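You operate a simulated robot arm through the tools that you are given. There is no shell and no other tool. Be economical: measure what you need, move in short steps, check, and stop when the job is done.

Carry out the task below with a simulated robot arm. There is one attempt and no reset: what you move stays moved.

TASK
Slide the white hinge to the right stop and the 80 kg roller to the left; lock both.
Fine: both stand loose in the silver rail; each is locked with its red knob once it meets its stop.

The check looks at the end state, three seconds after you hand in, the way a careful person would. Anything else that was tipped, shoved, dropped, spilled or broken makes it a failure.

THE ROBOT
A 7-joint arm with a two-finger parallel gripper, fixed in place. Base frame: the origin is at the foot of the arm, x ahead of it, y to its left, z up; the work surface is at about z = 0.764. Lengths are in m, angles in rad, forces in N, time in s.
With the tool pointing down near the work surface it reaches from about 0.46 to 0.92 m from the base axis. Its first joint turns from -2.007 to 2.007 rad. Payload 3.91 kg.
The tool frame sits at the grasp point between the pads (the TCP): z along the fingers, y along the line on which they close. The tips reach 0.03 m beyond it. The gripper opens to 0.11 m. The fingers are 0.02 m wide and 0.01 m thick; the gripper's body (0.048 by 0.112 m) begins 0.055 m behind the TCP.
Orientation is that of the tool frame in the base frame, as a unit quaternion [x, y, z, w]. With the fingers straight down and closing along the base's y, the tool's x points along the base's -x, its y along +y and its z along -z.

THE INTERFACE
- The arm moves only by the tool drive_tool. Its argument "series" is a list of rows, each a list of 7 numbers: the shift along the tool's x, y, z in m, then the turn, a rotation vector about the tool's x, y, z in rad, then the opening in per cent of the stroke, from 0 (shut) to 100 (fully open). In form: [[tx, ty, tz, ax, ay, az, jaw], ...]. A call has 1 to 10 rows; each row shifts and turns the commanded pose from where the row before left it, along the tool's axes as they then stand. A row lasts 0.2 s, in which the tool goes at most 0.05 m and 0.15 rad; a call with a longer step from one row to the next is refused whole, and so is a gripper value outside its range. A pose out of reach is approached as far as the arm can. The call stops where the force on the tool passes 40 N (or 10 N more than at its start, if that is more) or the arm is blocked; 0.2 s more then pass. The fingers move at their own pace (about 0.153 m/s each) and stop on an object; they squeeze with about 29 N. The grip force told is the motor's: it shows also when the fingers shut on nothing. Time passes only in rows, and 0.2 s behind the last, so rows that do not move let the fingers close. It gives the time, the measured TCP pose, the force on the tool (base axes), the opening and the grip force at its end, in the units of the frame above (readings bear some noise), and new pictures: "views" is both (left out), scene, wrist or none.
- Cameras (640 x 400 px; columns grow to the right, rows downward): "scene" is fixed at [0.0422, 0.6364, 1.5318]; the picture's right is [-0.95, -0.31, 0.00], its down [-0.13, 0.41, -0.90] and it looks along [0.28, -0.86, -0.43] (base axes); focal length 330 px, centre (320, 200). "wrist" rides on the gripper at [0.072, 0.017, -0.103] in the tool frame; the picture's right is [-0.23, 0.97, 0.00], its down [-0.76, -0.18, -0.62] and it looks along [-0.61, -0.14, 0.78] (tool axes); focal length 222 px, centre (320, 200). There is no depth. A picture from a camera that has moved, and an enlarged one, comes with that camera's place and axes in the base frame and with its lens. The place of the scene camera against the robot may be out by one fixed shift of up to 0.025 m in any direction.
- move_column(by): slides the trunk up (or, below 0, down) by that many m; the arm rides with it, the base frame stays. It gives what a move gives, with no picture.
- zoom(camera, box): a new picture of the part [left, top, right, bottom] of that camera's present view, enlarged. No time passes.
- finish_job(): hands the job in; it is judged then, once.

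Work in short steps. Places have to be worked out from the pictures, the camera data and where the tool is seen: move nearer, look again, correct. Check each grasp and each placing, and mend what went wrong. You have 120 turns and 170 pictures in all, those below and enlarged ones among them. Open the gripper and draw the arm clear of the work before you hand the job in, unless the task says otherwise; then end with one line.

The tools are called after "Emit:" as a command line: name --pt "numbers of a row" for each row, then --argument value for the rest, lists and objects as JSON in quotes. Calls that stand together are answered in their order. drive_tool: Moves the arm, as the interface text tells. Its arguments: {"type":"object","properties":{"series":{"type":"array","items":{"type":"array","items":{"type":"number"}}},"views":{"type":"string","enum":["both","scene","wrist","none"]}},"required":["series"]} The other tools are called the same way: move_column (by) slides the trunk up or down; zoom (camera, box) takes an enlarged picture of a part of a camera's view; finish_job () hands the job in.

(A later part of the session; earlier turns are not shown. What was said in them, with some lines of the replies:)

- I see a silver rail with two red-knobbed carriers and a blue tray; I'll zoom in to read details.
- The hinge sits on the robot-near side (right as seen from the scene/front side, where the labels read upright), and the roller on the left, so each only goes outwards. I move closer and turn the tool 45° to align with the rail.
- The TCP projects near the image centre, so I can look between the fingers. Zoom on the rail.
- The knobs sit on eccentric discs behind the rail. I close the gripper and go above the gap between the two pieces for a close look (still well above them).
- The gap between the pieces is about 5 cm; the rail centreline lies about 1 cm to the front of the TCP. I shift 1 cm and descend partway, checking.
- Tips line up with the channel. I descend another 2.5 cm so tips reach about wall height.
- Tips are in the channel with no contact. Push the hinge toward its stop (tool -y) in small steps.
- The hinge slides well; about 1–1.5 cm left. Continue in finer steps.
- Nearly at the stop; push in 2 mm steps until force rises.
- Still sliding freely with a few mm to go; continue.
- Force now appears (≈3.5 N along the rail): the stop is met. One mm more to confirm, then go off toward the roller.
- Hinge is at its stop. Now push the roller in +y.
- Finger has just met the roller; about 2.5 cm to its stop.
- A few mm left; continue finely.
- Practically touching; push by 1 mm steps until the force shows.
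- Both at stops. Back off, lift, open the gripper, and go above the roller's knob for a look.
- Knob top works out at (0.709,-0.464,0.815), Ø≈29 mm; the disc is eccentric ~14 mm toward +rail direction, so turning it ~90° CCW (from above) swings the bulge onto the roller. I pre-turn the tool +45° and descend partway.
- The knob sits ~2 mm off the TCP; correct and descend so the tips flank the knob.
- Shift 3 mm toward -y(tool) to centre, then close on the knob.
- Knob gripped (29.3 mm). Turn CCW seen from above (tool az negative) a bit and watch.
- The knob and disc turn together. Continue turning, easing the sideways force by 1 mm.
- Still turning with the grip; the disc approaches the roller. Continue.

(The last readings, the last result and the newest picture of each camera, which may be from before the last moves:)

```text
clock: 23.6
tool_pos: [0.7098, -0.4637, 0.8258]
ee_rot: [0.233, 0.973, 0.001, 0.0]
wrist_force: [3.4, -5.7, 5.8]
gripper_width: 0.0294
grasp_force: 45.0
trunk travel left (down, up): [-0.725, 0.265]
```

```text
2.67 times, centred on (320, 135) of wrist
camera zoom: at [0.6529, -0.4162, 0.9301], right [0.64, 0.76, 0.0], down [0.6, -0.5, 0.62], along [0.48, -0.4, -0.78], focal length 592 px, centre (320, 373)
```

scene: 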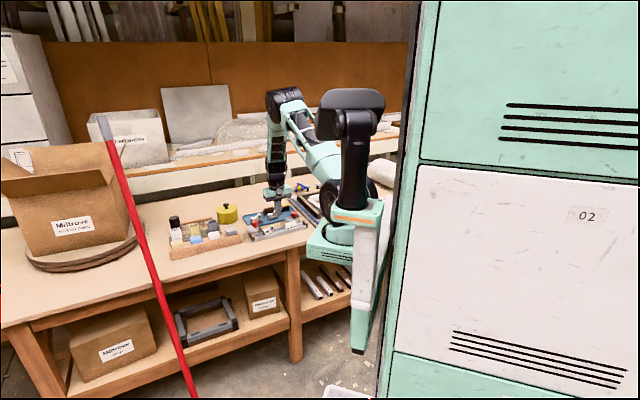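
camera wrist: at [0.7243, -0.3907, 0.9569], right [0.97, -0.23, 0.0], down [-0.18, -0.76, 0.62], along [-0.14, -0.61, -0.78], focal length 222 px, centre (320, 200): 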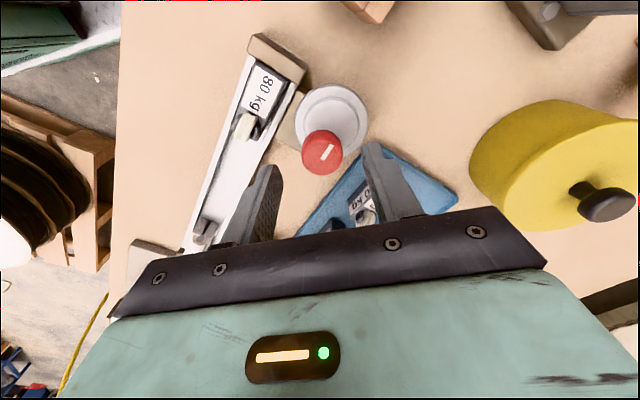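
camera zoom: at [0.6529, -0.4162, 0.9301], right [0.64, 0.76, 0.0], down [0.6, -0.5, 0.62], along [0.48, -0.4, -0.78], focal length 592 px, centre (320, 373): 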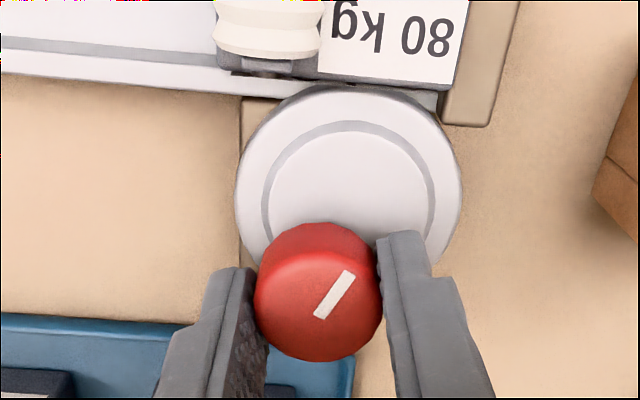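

About 63° turned. Continue in small steps toward contact with the roller.

Emit:
drive_tool --pt "0 0 0 0 0 -0.08 10" --pt "0 0 0 0 0 -0.08 10" --views "none"

Emit:
zoom --camera "wrist" --box '[200, 60, 440, 210]'

Emit:
zoom --camera "scene" --box '[230, 200, 310, 250]'

```text
clock: 24.2
tool_pos: [0.7094, -0.4654, 0.8279]
ee_rot: [0.155, 0.988, -0.001, 0.001]
wrist_force: [3.6, -7.9, 9.2]
gripper_width: 0.0292
grasp_force: 44.8
trunk travel left (down, up): [-0.725, 0.265]
```

```text
2.67 times, centred on (320, 135) of wrist
camera zoom: at [0.6461, -0.4257, 0.9301], right [0.51, 0.86, 0.0], down [0.67, -0.4, 0.62], along [0.53, -0.32, -0.78], focal length 592 px, centre (320, 373)
```

zoom: 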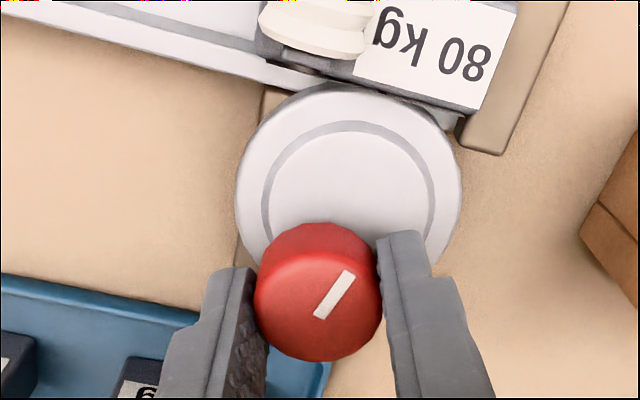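

```text
8.00 times, centred on (270, 225) of scene
camera zoom: at [0.0422, 0.6364, 1.5318], right [-0.95, -0.31, 0.0], down [-0.13, 0.41, -0.9], along [0.28, -0.86, -0.43], focal length 2638 px, centre (720, 0)
```

zoom: 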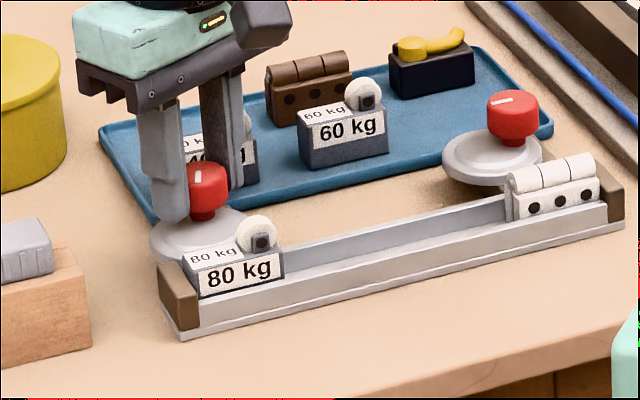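

72° turned; disc nearly against the roller. Continue in small steps.

Emit:
drive_tool --pt "0 0 0 0 0 -0.08 10" --pt "0 0 0 0 0 -0.08 10" --views "none"

Emit:
zoom --camera "wrist" --box '[200, 60, 440, 210]'

```text
clock: 24.8
tool_pos: [0.7101, -0.4633, 0.8277]
ee_rot: [0.076, 0.997, 0.0, 0.001]
wrist_force: [4.6, -7.6, 12.9]
gripper_width: 0.029
grasp_force: 44.3
trunk travel left (down, up): [-0.725, 0.265]
```

```text
2.67 times, centred on (320, 135) of wrist
camera zoom: at [0.6408, -0.4361, 0.9301], right [0.37, 0.93, 0.0], down [0.73, -0.29, 0.62], along [0.58, -0.23, -0.78], focal length 592 px, centre (320, 373)
```

zoom: 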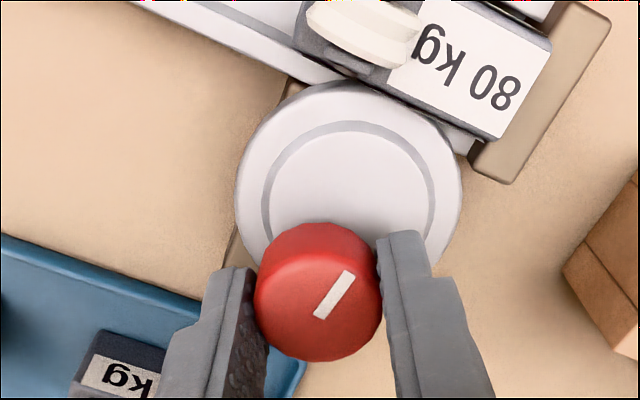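

81° now, no slip. Continue to ~90°, easing the slight upward load.

Emit:
drive_tool --pt "0 0 -0.0005 0 0 -0.08 10" --pt "0 0 0 0 0 -0.07 10" --views "none"

Emit:
zoom --camera "wrist" --box '[200, 60, 440, 210]'

Emit:
zoom --camera "scene" --box '[230, 200, 310, 250]'

```text
clock: 25.4
tool_pos: [0.7098, -0.4638, 0.827]
ee_rot: [0.0, 1.0, 0.0, 0.0]
wrist_force: [4.6, -5.9, 9.6]
gripper_width: 0.0291
grasp_force: 44.9
trunk travel left (down, up): [-0.725, 0.265]
```

```text
2.67 times, centred on (320, 135) of wrist
camera zoom: at [0.6374, -0.4466, 0.9301], right [0.23, 0.97, 0.0], down [0.76, -0.18, 0.62], along [0.61, -0.14, -0.78], focal length 592 px, centre (320, 373)
```

zoom: 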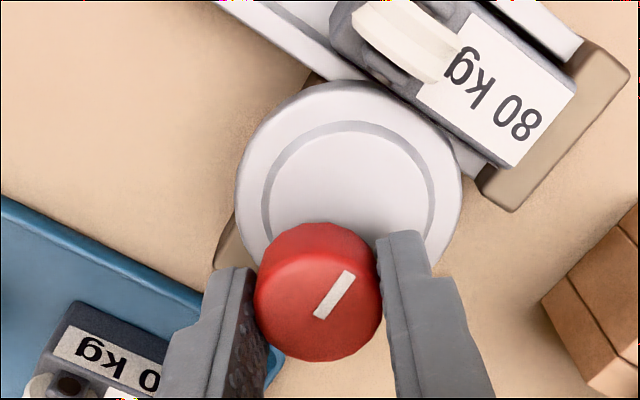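

```text
8.00 times, centred on (270, 225) of scene
camera zoom: at [0.0422, 0.6364, 1.5318], right [-0.95, -0.31, 0.0], down [-0.13, 0.41, -0.9], along [0.28, -0.86, -0.43], focal length 2638 px, centre (720, 0)
```

zoom: 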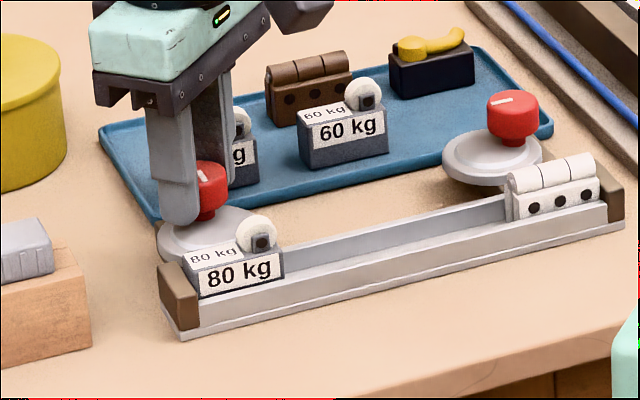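

Mark now points to the rail. Look closely at the disc/roller contact.

Emit:
zoom --camera "wrist" --box '[290, 60, 410, 135]'

Emit:
zoom --camera "scene" --box '[242, 215, 274, 240]'

```text
5.33 times, centred on (350, 98) of wrist
camera zoom: at [0.6374, -0.4466, 0.9301], right [0.23, 0.97, 0.0], down [0.76, -0.18, 0.62], along [0.61, -0.14, -0.78], focal length 1185 px, centre (160, 747)
```

zoom: 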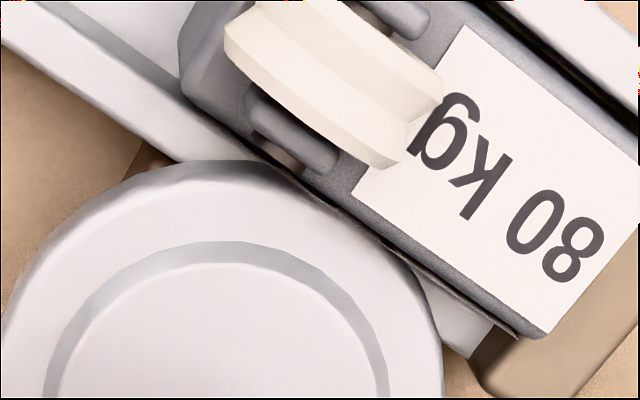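

```text
16.00 times, centred on (258, 228) of scene
camera zoom: at [0.0422, 0.6364, 1.5318], right [-0.95, -0.31, 0.0], down [-0.13, 0.41, -0.9], along [0.28, -0.86, -0.43], focal length 5276 px, centre (1312, -240)
```

zoom: 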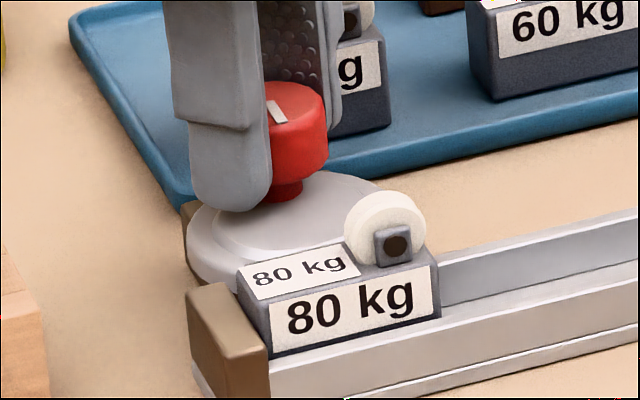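

Disc appears tangent to the roller's back face. Test for an end stop by turning slightly further.

Emit:
drive_tool --pt "0 0 -0.0005 0 0 -0.06 10" --pt "0 0 0 0 0 -0.06 10" --views "none"

Emit:
zoom --camera "wrist" --box '[200, 60, 440, 210]'

```text
clock: 26.0
tool_pos: [0.7101, -0.463, 0.8275]
ee_rot: [-0.057, 0.998, 0.001, -0.002]
wrist_force: [-1.8, -2.6, 8.0]
gripper_width: 0.0299
grasp_force: 45.0
trunk travel left (down, up): [-0.725, 0.265]
```

```text
2.67 times, centred on (320, 135) of wrist
camera zoom: at [0.6354, -0.4555, 0.9304], right [0.11, 0.99, 0.0], down [0.78, -0.09, 0.62], along [0.62, -0.07, -0.78], focal length 592 px, centre (320, 373)
```

zoom: 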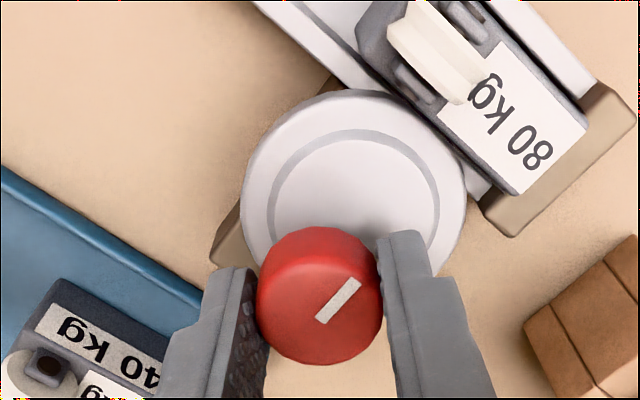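

The knob now slips in the fingers while it stays put: it's at its end, tight. Open gently, lift and inspect.

Emit:
drive_tool --pt "0 0 0 0 0 0 45" --pt "0 0 0 0 0 0 45" --pt "0 0 -0.03 0 0 0 45" --pt "0 0 -0.04 0 0 0 45" --pt "0.03 0 -0.02 0 0 0 45" --pt "0.03 0 0 0 0 0 45" --views "wrist"

Emit:
zoom --camera "scene" --box '[230, 200, 310, 250]'

```text
clock: 27.4
tool_pos: [0.6509, -0.4718, 0.9158]
ee_rot: [-0.058, 0.998, 0.0, 0.0]
wrist_force: [0.3, -1.5, 0.5]
gripper_width: 0.0496
grasp_force: 0.1
trunk travel left (down, up): [-0.725, 0.265]
camera wrist: at [0.5772, -0.4632, 1.0184], right [0.11, 0.99, 0.0], down [0.78, -0.09, 0.62], along [0.62, -0.07, -0.78], focal length 222 px, centre (320, 200)
```

wrist: 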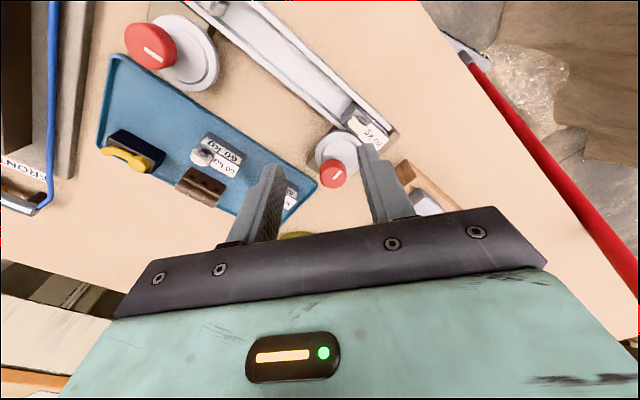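

```text
8.00 times, centred on (270, 225) of scene
camera zoom: at [0.0422, 0.6364, 1.5318], right [-0.95, -0.31, 0.0], down [-0.13, 0.41, -0.9], along [0.28, -0.86, -0.43], focal length 2638 px, centre (720, 0)
```

zoom: 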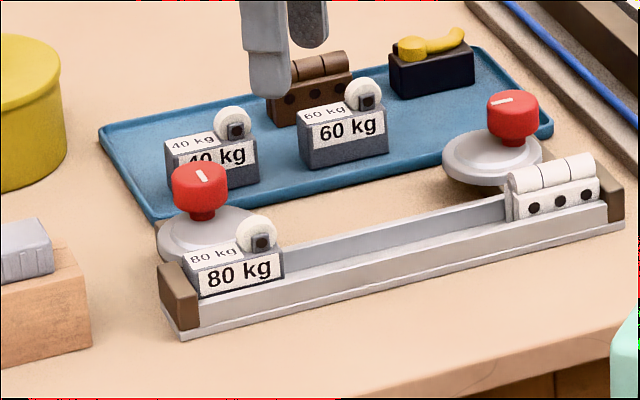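

Roller locked: mark points to the rail. Now go over the hinge knob near (0.577,-0.592) and turn the tool back to the start angle.

Emit:
drive_tool --pt "0.0218 -0.0275 0 0 0 0 50" --pt "0.0218 -0.0275 0 0 0 0 50" --pt "0.0218 -0.0275 0 0 0 0 50" --pt "0.0218 -0.0275 0 0 0 0 50" --pt "0 0 0 0 0 0.1405 50" --pt "0 0 0 0 0 0.1405 50" --pt "0 0 0 0 0 0.1405 50" --pt "0 0 0 0 0 0.1405 50" --pt "0 0 0 0 0 0.1405 50" --pt "0 0 0 0 0 0.1405 50" --views "none"

Emit:
drive_tool --pt "0 0 0 0 0 0.1405 50" --pt "0 0 0 0 0 0.1405 50" --pt "0 0 0 0 0 0.1405 50" --pt "0 0 0 0 0 0.1405 50" --pt "0 0 0 0 0 0.1405 50" --pt "0 0 0 0 0 0.1405 50" --pt "0 0 0.03 0 0 0 50" --views "wrist"

Emit:
zoom --camera "wrist" --box '[220, 90, 420, 215]'

```text
clock: 29.6
tool_pos: [0.5768, -0.5903, 0.9165]
ee_rot: [0.357, 0.934, 0.0, 0.0]
wrist_force: [-0.3, 0.5, -0.1]
gripper_width: 0.055
grasp_force: 0.0
trunk travel left (down, up): [-0.725, 0.265]
```

```text
clock: 31.2
tool_pos: [0.5763, -0.5909, 0.8879]
ee_rot: [0.707, 0.707, 0.0, 0.001]
wrist_force: [0.0, 0.0, -0.2]
gripper_width: 0.055
grasp_force: 0.1
trunk travel left (down, up): [-0.725, 0.265]
camera wrist: at [0.5934, -0.5182, 0.9909], right [0.97, -0.23, 0.0], down [-0.18, -0.76, 0.62], along [-0.14, -0.61, -0.78], focal length 222 px, centre (320, 200)
```

wrist: 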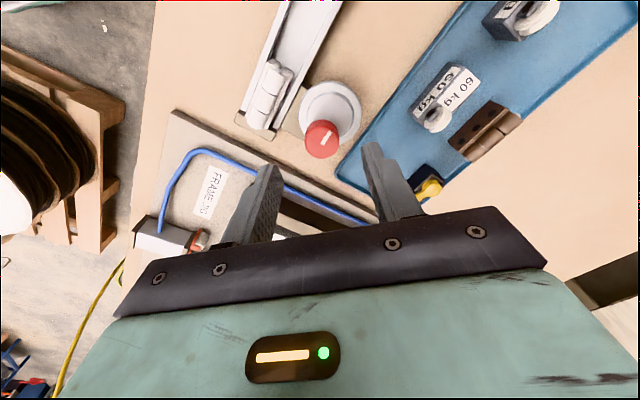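

```text
3.20 times, centred on (320, 152) of wrist
camera zoom: at [0.5934, -0.5182, 0.9909], right [0.97, -0.23, 0.0], down [-0.18, -0.76, 0.62], along [-0.14, -0.61, -0.78], focal length 711 px, centre (320, 352)
```

zoom: 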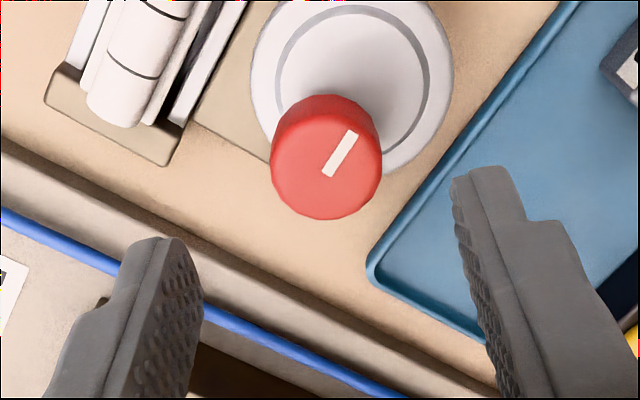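

Knob ≈(0.578,-0.594). Correct by a few mm and descend partway, then check.

Emit:
drive_tool --pt "-0.003 0.0015 0.02 0 0 0 50" --pt "0 0 0.015 0 0 0 50" --views "none"

Emit:
zoom --camera "wrist" --box '[220, 90, 420, 215]'

Emit:
zoom --camera "scene" --box '[250, 190, 330, 240]'

```text
clock: 31.8
tool_pos: [0.5782, -0.5946, 0.8519]
ee_rot: [0.706, 0.708, 0.0, -0.001]
wrist_force: [0.6, -1.0, 0.4]
gripper_width: 0.0549
grasp_force: 0.0
trunk travel left (down, up): [-0.725, 0.265]
```

```text
3.20 times, centred on (320, 152) of wrist
camera zoom: at [0.5958, -0.521, 0.9555], right [0.97, -0.23, 0.0], down [-0.18, -0.76, 0.62], along [-0.14, -0.61, -0.78], focal length 711 px, centre (320, 352)
```

zoom: 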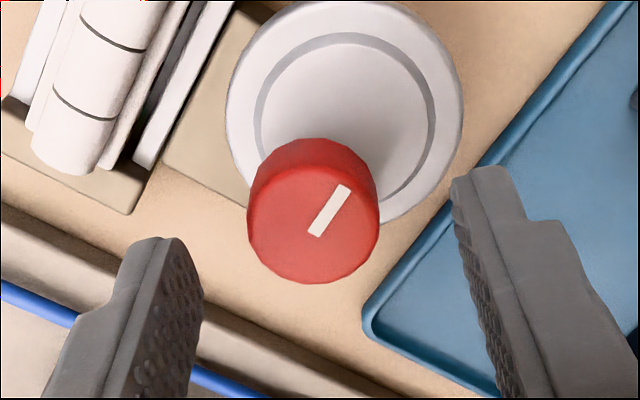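

```text
8.00 times, centred on (290, 215) of scene
camera zoom: at [0.0422, 0.6364, 1.5318], right [-0.95, -0.31, 0.0], down [-0.13, 0.41, -0.9], along [0.28, -0.86, -0.43], focal length 2638 px, centre (560, 80)
```

zoom: 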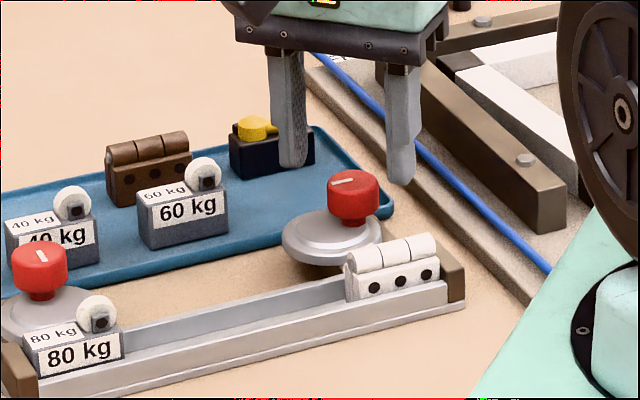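

Shift slightly and descend to the knob, then close.

Emit:
drive_tool --pt "-0.003 -0.0025 0.012 0 0 0 50" --pt "0 0 0.012 0 0 0 50" --views "none"

Emit:
zoom --camera "wrist" --box '[220, 90, 420, 215]'

```text
clock: 32.4
tool_pos: [0.5737, -0.5961, 0.8288]
ee_rot: [0.707, 0.708, -0.001, 0.0]
wrist_force: [-0.2, 1.0, 0.1]
gripper_width: 0.0548
grasp_force: 0.1
trunk travel left (down, up): [-0.725, 0.265]
```

```text
3.20 times, centred on (320, 152) of wrist
camera zoom: at [0.5922, -0.5237, 0.9319], right [0.97, -0.23, 0.0], down [-0.18, -0.76, 0.62], along [-0.14, -0.61, -0.78], focal length 711 px, centre (320, 352)
```

zoom: 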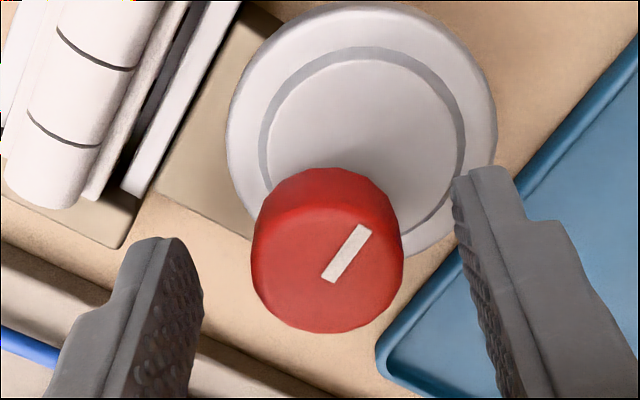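

Shift +1.3 mm and close.

Emit:
drive_tool --pt "0 0.0013 0 0 0 0 50" --pt "0 0 0 0 0 0 20" --pt "0 0 0 0 0 0 20" --views "none"

Emit:
zoom --camera "wrist" --box '[220, 90, 420, 215]'

```text
clock: 33.2
tool_pos: [0.5764, -0.5982, 0.8289]
ee_rot: [0.706, 0.708, 0.001, 0.001]
wrist_force: [-1.4, 1.1, -0.2]
gripper_width: 0.0292
grasp_force: 45.0
trunk travel left (down, up): [-0.725, 0.265]
```

```text
3.20 times, centred on (320, 152) of wrist
camera zoom: at [0.5939, -0.5236, 0.932], right [0.97, -0.23, 0.0], down [-0.18, -0.76, 0.62], along [-0.14, -0.61, -0.78], focal length 711 px, centre (320, 352)
```

zoom: 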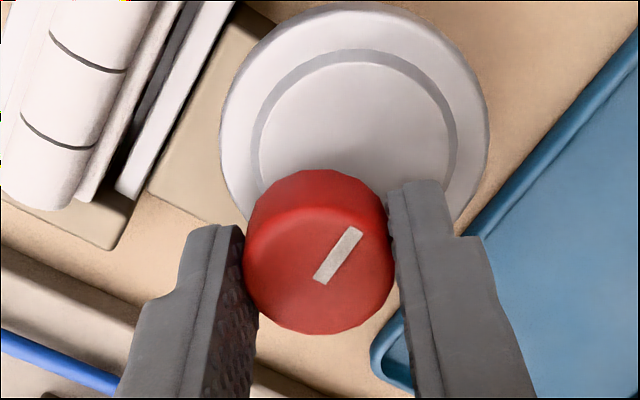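

Well centred with little side force. Turn CCW in stages.

Emit:
drive_tool --pt "0 0 0 0 0 -0.1 10" --pt "0 0 0 0 0 -0.1 10" --pt "0 0 0 0 0 -0.1 10" --pt "0 0 0 0 0 -0.1 10" --views "none"

Emit:
drive_tool --pt "0 0 0 0 0 -0.1 10" --pt "0 0 0 0 0 -0.1 10" --pt "0 0 0 0 0 -0.1 10" --pt "0 0 0 0 0 -0.1 10" --views "none"

Emit:
zoom --camera "wrist" --box '[200, 60, 440, 210]'

```text
clock: 34.2
tool_pos: [0.5773, -0.5964, 0.829]
ee_rot: [0.551, 0.835, 0.0, 0.0]
wrist_force: [1.8, -0.2, 6.9]
gripper_width: 0.0292
grasp_force: 45.2
trunk travel left (down, up): [-0.725, 0.265]
```

```text
clock: 35.2
tool_pos: [0.5781, -0.5958, 0.8302]
ee_rot: [0.374, 0.927, 0.0, 0.001]
wrist_force: [6.6, 2.1, -0.4]
gripper_width: 0.0293
grasp_force: 44.9
trunk travel left (down, up): [-0.725, 0.265]
```

```text
2.67 times, centred on (320, 135) of wrist
camera zoom: at [0.5371, -0.5333, 0.932], right [0.84, 0.54, 0.0], down [0.42, -0.66, 0.62], along [0.34, -0.52, -0.78], focal length 592 px, centre (320, 373)
```

zoom: 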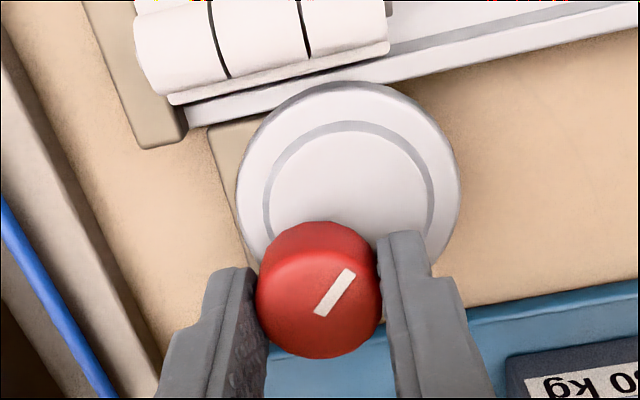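

Turning cleanly, hinge undisturbed. Continue toward 90°.

Emit:
drive_tool --pt "0 0 0 0 0 -0.1 10" --pt "0 0 0 0 0 -0.1 10" --pt "0 0 0 0 0 -0.1 10" --views "none"

Emit:
drive_tool --pt "0 0 0 0 0 -0.1 10" --pt "0 0 0 0 0 -0.1 10" --views "none"

Emit:
zoom --camera "wrist" --box '[200, 60, 440, 210]'

Emit:
zoom --camera "scene" --box '[250, 190, 330, 240]'

```text
clock: 36.0
tool_pos: [0.5775, -0.5965, 0.8287]
ee_rot: [0.232, 0.973, 0.001, 0.0]
wrist_force: [10.6, 2.2, 1.3]
gripper_width: 0.0293
grasp_force: 44.7
trunk travel left (down, up): [-0.725, 0.265]
```

```text
clock: 36.6
tool_pos: [0.5779, -0.5949, 0.8286]
ee_rot: [0.134, 0.991, 0.001, -0.001]
wrist_force: [9.8, 7.8, 3.3]
gripper_width: 0.0291
grasp_force: 44.1
trunk travel left (down, up): [-0.725, 0.265]
```

```text
2.67 times, centred on (320, 135) of wrist
camera zoom: at [0.5125, -0.5601, 0.9321], right [0.48, 0.88, 0.0], down [0.69, -0.37, 0.62], along [0.55, -0.3, -0.78], focal length 592 px, centre (320, 373)
```

zoom: 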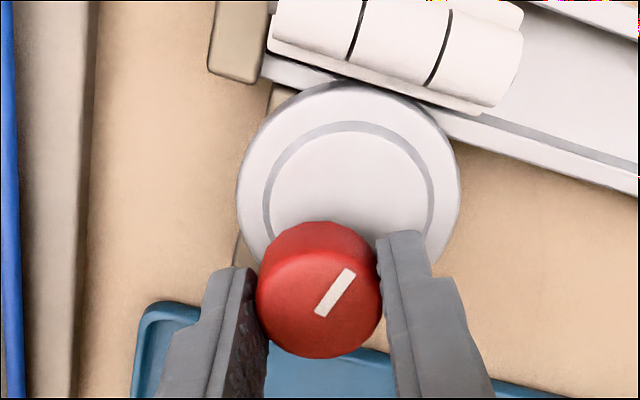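

```text
8.00 times, centred on (290, 215) of scene
camera zoom: at [0.0422, 0.6364, 1.5318], right [-0.95, -0.31, 0.0], down [-0.13, 0.41, -0.9], along [0.28, -0.86, -0.43], focal length 2638 px, centre (560, 80)
```

zoom: 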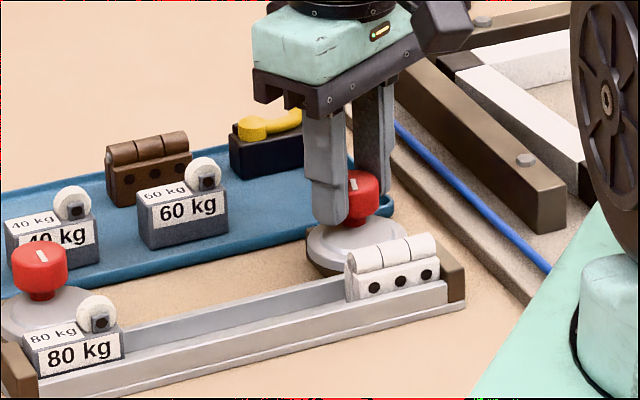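

75° reached. Ease side load and continue to the end stop.

Emit:
drive_tool --pt "-0.0005 0.0008 0 0 0 -0.09 10" --pt "0 0 0 0 0 -0.09 10" --pt "0 0 0 0 0 -0.09 10" --views "none"

Emit:
zoom --camera "wrist" --box '[200, 60, 440, 210]'

Emit:
drive_tool --pt "0 0 0 0 0 -0.06 10" --pt "0 0 0 0 0 -0.06 10" --views "none"

Emit:
zoom --camera "wrist" --box '[200, 60, 440, 210]'

```text
clock: 37.4
tool_pos: [0.5781, -0.5959, 0.8294]
ee_rot: [0.0, 1.0, 0.0, -0.001]
wrist_force: [10.6, 3.5, 4.9]
gripper_width: 0.0294
grasp_force: 45.0
trunk travel left (down, up): [-0.725, 0.265]
```

```text
2.67 times, centred on (320, 135) of wrist
camera zoom: at [0.5054, -0.5783, 0.9321], right [0.23, 0.97, 0.0], down [0.76, -0.18, 0.62], along [0.61, -0.14, -0.78], focal length 592 px, centre (320, 373)
```

zoom: 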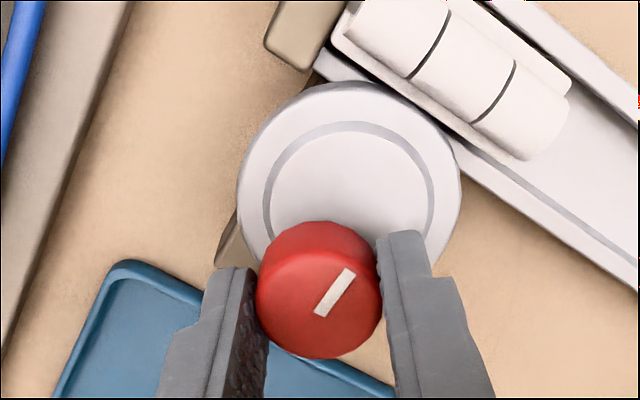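

```text
clock: 38.0
tool_pos: [0.5765, -0.5946, 0.829]
ee_rot: [-0.06, 0.998, 0.0, 0.0]
wrist_force: [3.0, 4.6, 5.0]
gripper_width: 0.0294
grasp_force: 45.0
trunk travel left (down, up): [-0.725, 0.265]
```

```text
2.67 times, centred on (320, 135) of wrist
camera zoom: at [0.5027, -0.5873, 0.9322], right [0.11, 0.99, 0.0], down [0.78, -0.09, 0.62], along [0.62, -0.07, -0.78], focal length 592 px, centre (320, 373)
```

zoom: 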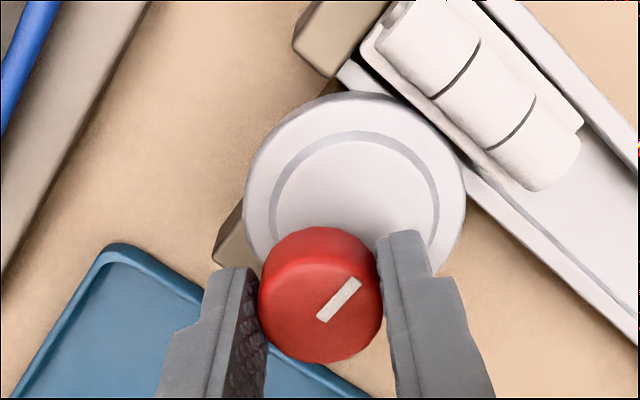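

Same end stop felt (knob slips in fingers). Release, lift straight up, and inspect both.

Emit:
drive_tool --pt "0 0 0 0 0 0 45" --pt "0 0 0 0 0 0 45" --pt "0 0 -0.03 0 0 0 45" --pt "0 0 -0.04 0 0 0 45" --pt "0 0 -0.04 0 0 0 45" --pt "0.04 0 -0.03 0 0 0 45" --views "none"

Emit:
zoom --camera "wrist" --box '[200, 0, 460, 162]'

Emit:
zoom --camera "scene" --box '[240, 200, 320, 250]'

```text
clock: 39.4
tool_pos: [0.5396, -0.6017, 0.9682]
ee_rot: [-0.061, 0.998, -0.001, 0.0]
wrist_force: [-0.1, -0.6, -1.2]
gripper_width: 0.0497
grasp_force: 0.1
trunk travel left (down, up): [-0.725, 0.265]
```

```text
2.46 times, centred on (330, 81) of wrist
camera zoom: at [0.4649, -0.5926, 1.0721], right [0.11, 0.99, 0.0], down [0.78, -0.08, 0.62], along [0.62, -0.07, -0.78], focal length 547 px, centre (295, 493)
```

zoom: 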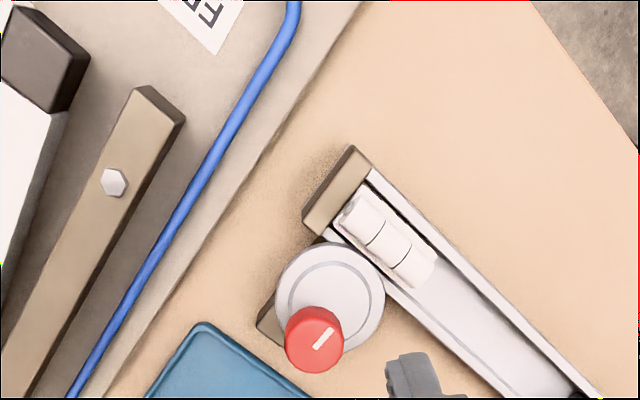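

```text
8.00 times, centred on (280, 225) of scene
camera zoom: at [0.0422, 0.6364, 1.5318], right [-0.95, -0.31, 0.0], down [-0.13, 0.41, -0.9], along [0.28, -0.86, -0.43], focal length 2638 px, centre (640, 0)
```

zoom: 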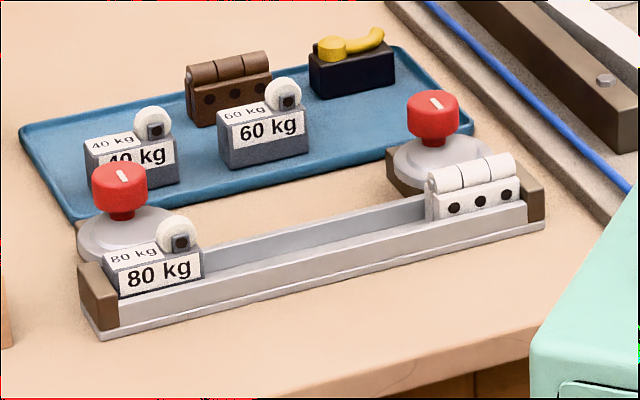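

Both marks match. Check contact at each stop up close.

Emit:
zoom --camera "scene" --box '[288, 212, 312, 232]'

Emit:
zoom --camera "scene" --box '[246, 222, 270, 242]'

Emit:
zoom --camera "wrist" --box '[310, 50, 390, 130]'

```text
16.00 times, centred on (300, 222) of scene
camera zoom: at [0.0422, 0.6364, 1.5318], right [-0.95, -0.31, 0.0], down [-0.13, 0.41, -0.9], along [0.28, -0.86, -0.43], focal length 5276 px, centre (640, -152)
```

zoom: 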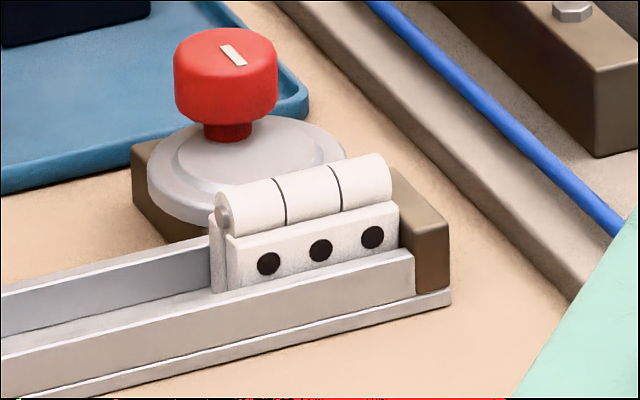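

```text
16.00 times, centred on (258, 232) of scene
camera zoom: at [0.0422, 0.6364, 1.5318], right [-0.95, -0.31, 0.0], down [-0.13, 0.41, -0.9], along [0.28, -0.86, -0.43], focal length 5276 px, centre (1312, -312)
```

zoom: 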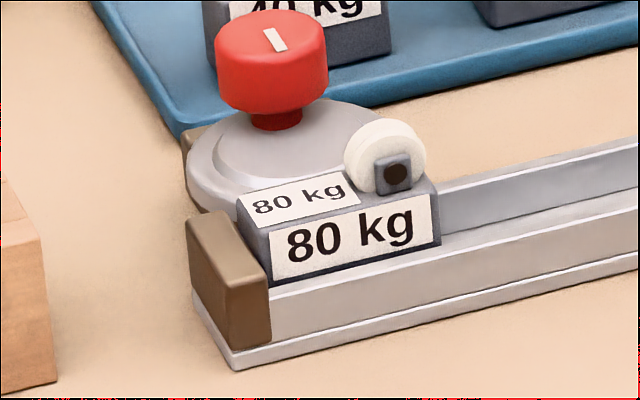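

```text
5.00 times, centred on (350, 90) of wrist
camera zoom: at [0.4649, -0.5926, 1.0721], right [0.11, 0.99, 0.0], down [0.78, -0.08, 0.62], along [0.62, -0.07, -0.78], focal length 1111 px, centre (170, 750)
```

zoom: 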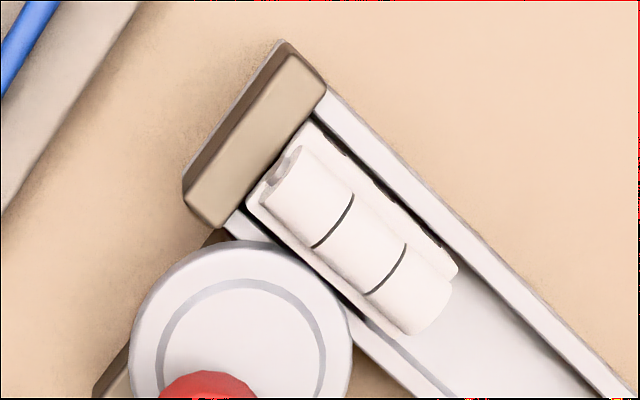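

Both pieces sit at their stops with discs pressed on. Raise the arm clear, opened.

Emit:
drive_tool --pt "0 0 -0.05 0 0 0 100" --pt "0 0 -0.05 0 0 0 100" --pt "0 0 -0.03 0 0 0 100" --views "scene"

```text
clock: 40.2
tool_pos: [0.5377, -0.6024, 1.0994]
ee_rot: [-0.061, 0.998, 0.0, 0.0]
wrist_force: [0.5, 0.6, -0.1]
gripper_width: 0.11
grasp_force: 0.1
trunk travel left (down, up): [-0.725, 0.265]
```

scene: 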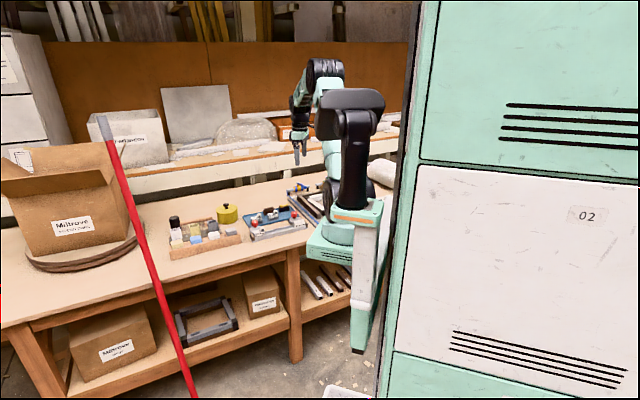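

The arm is clear and the scene undisturbed; hand in.

Emit:
finish_job

```text
The job is handed in.
```

The white hinge is against the right stop and the 80 kg roller against the left. Each red knob was turned about 90° until it would go no further; I did not push on either piece afterwards to test the lock.
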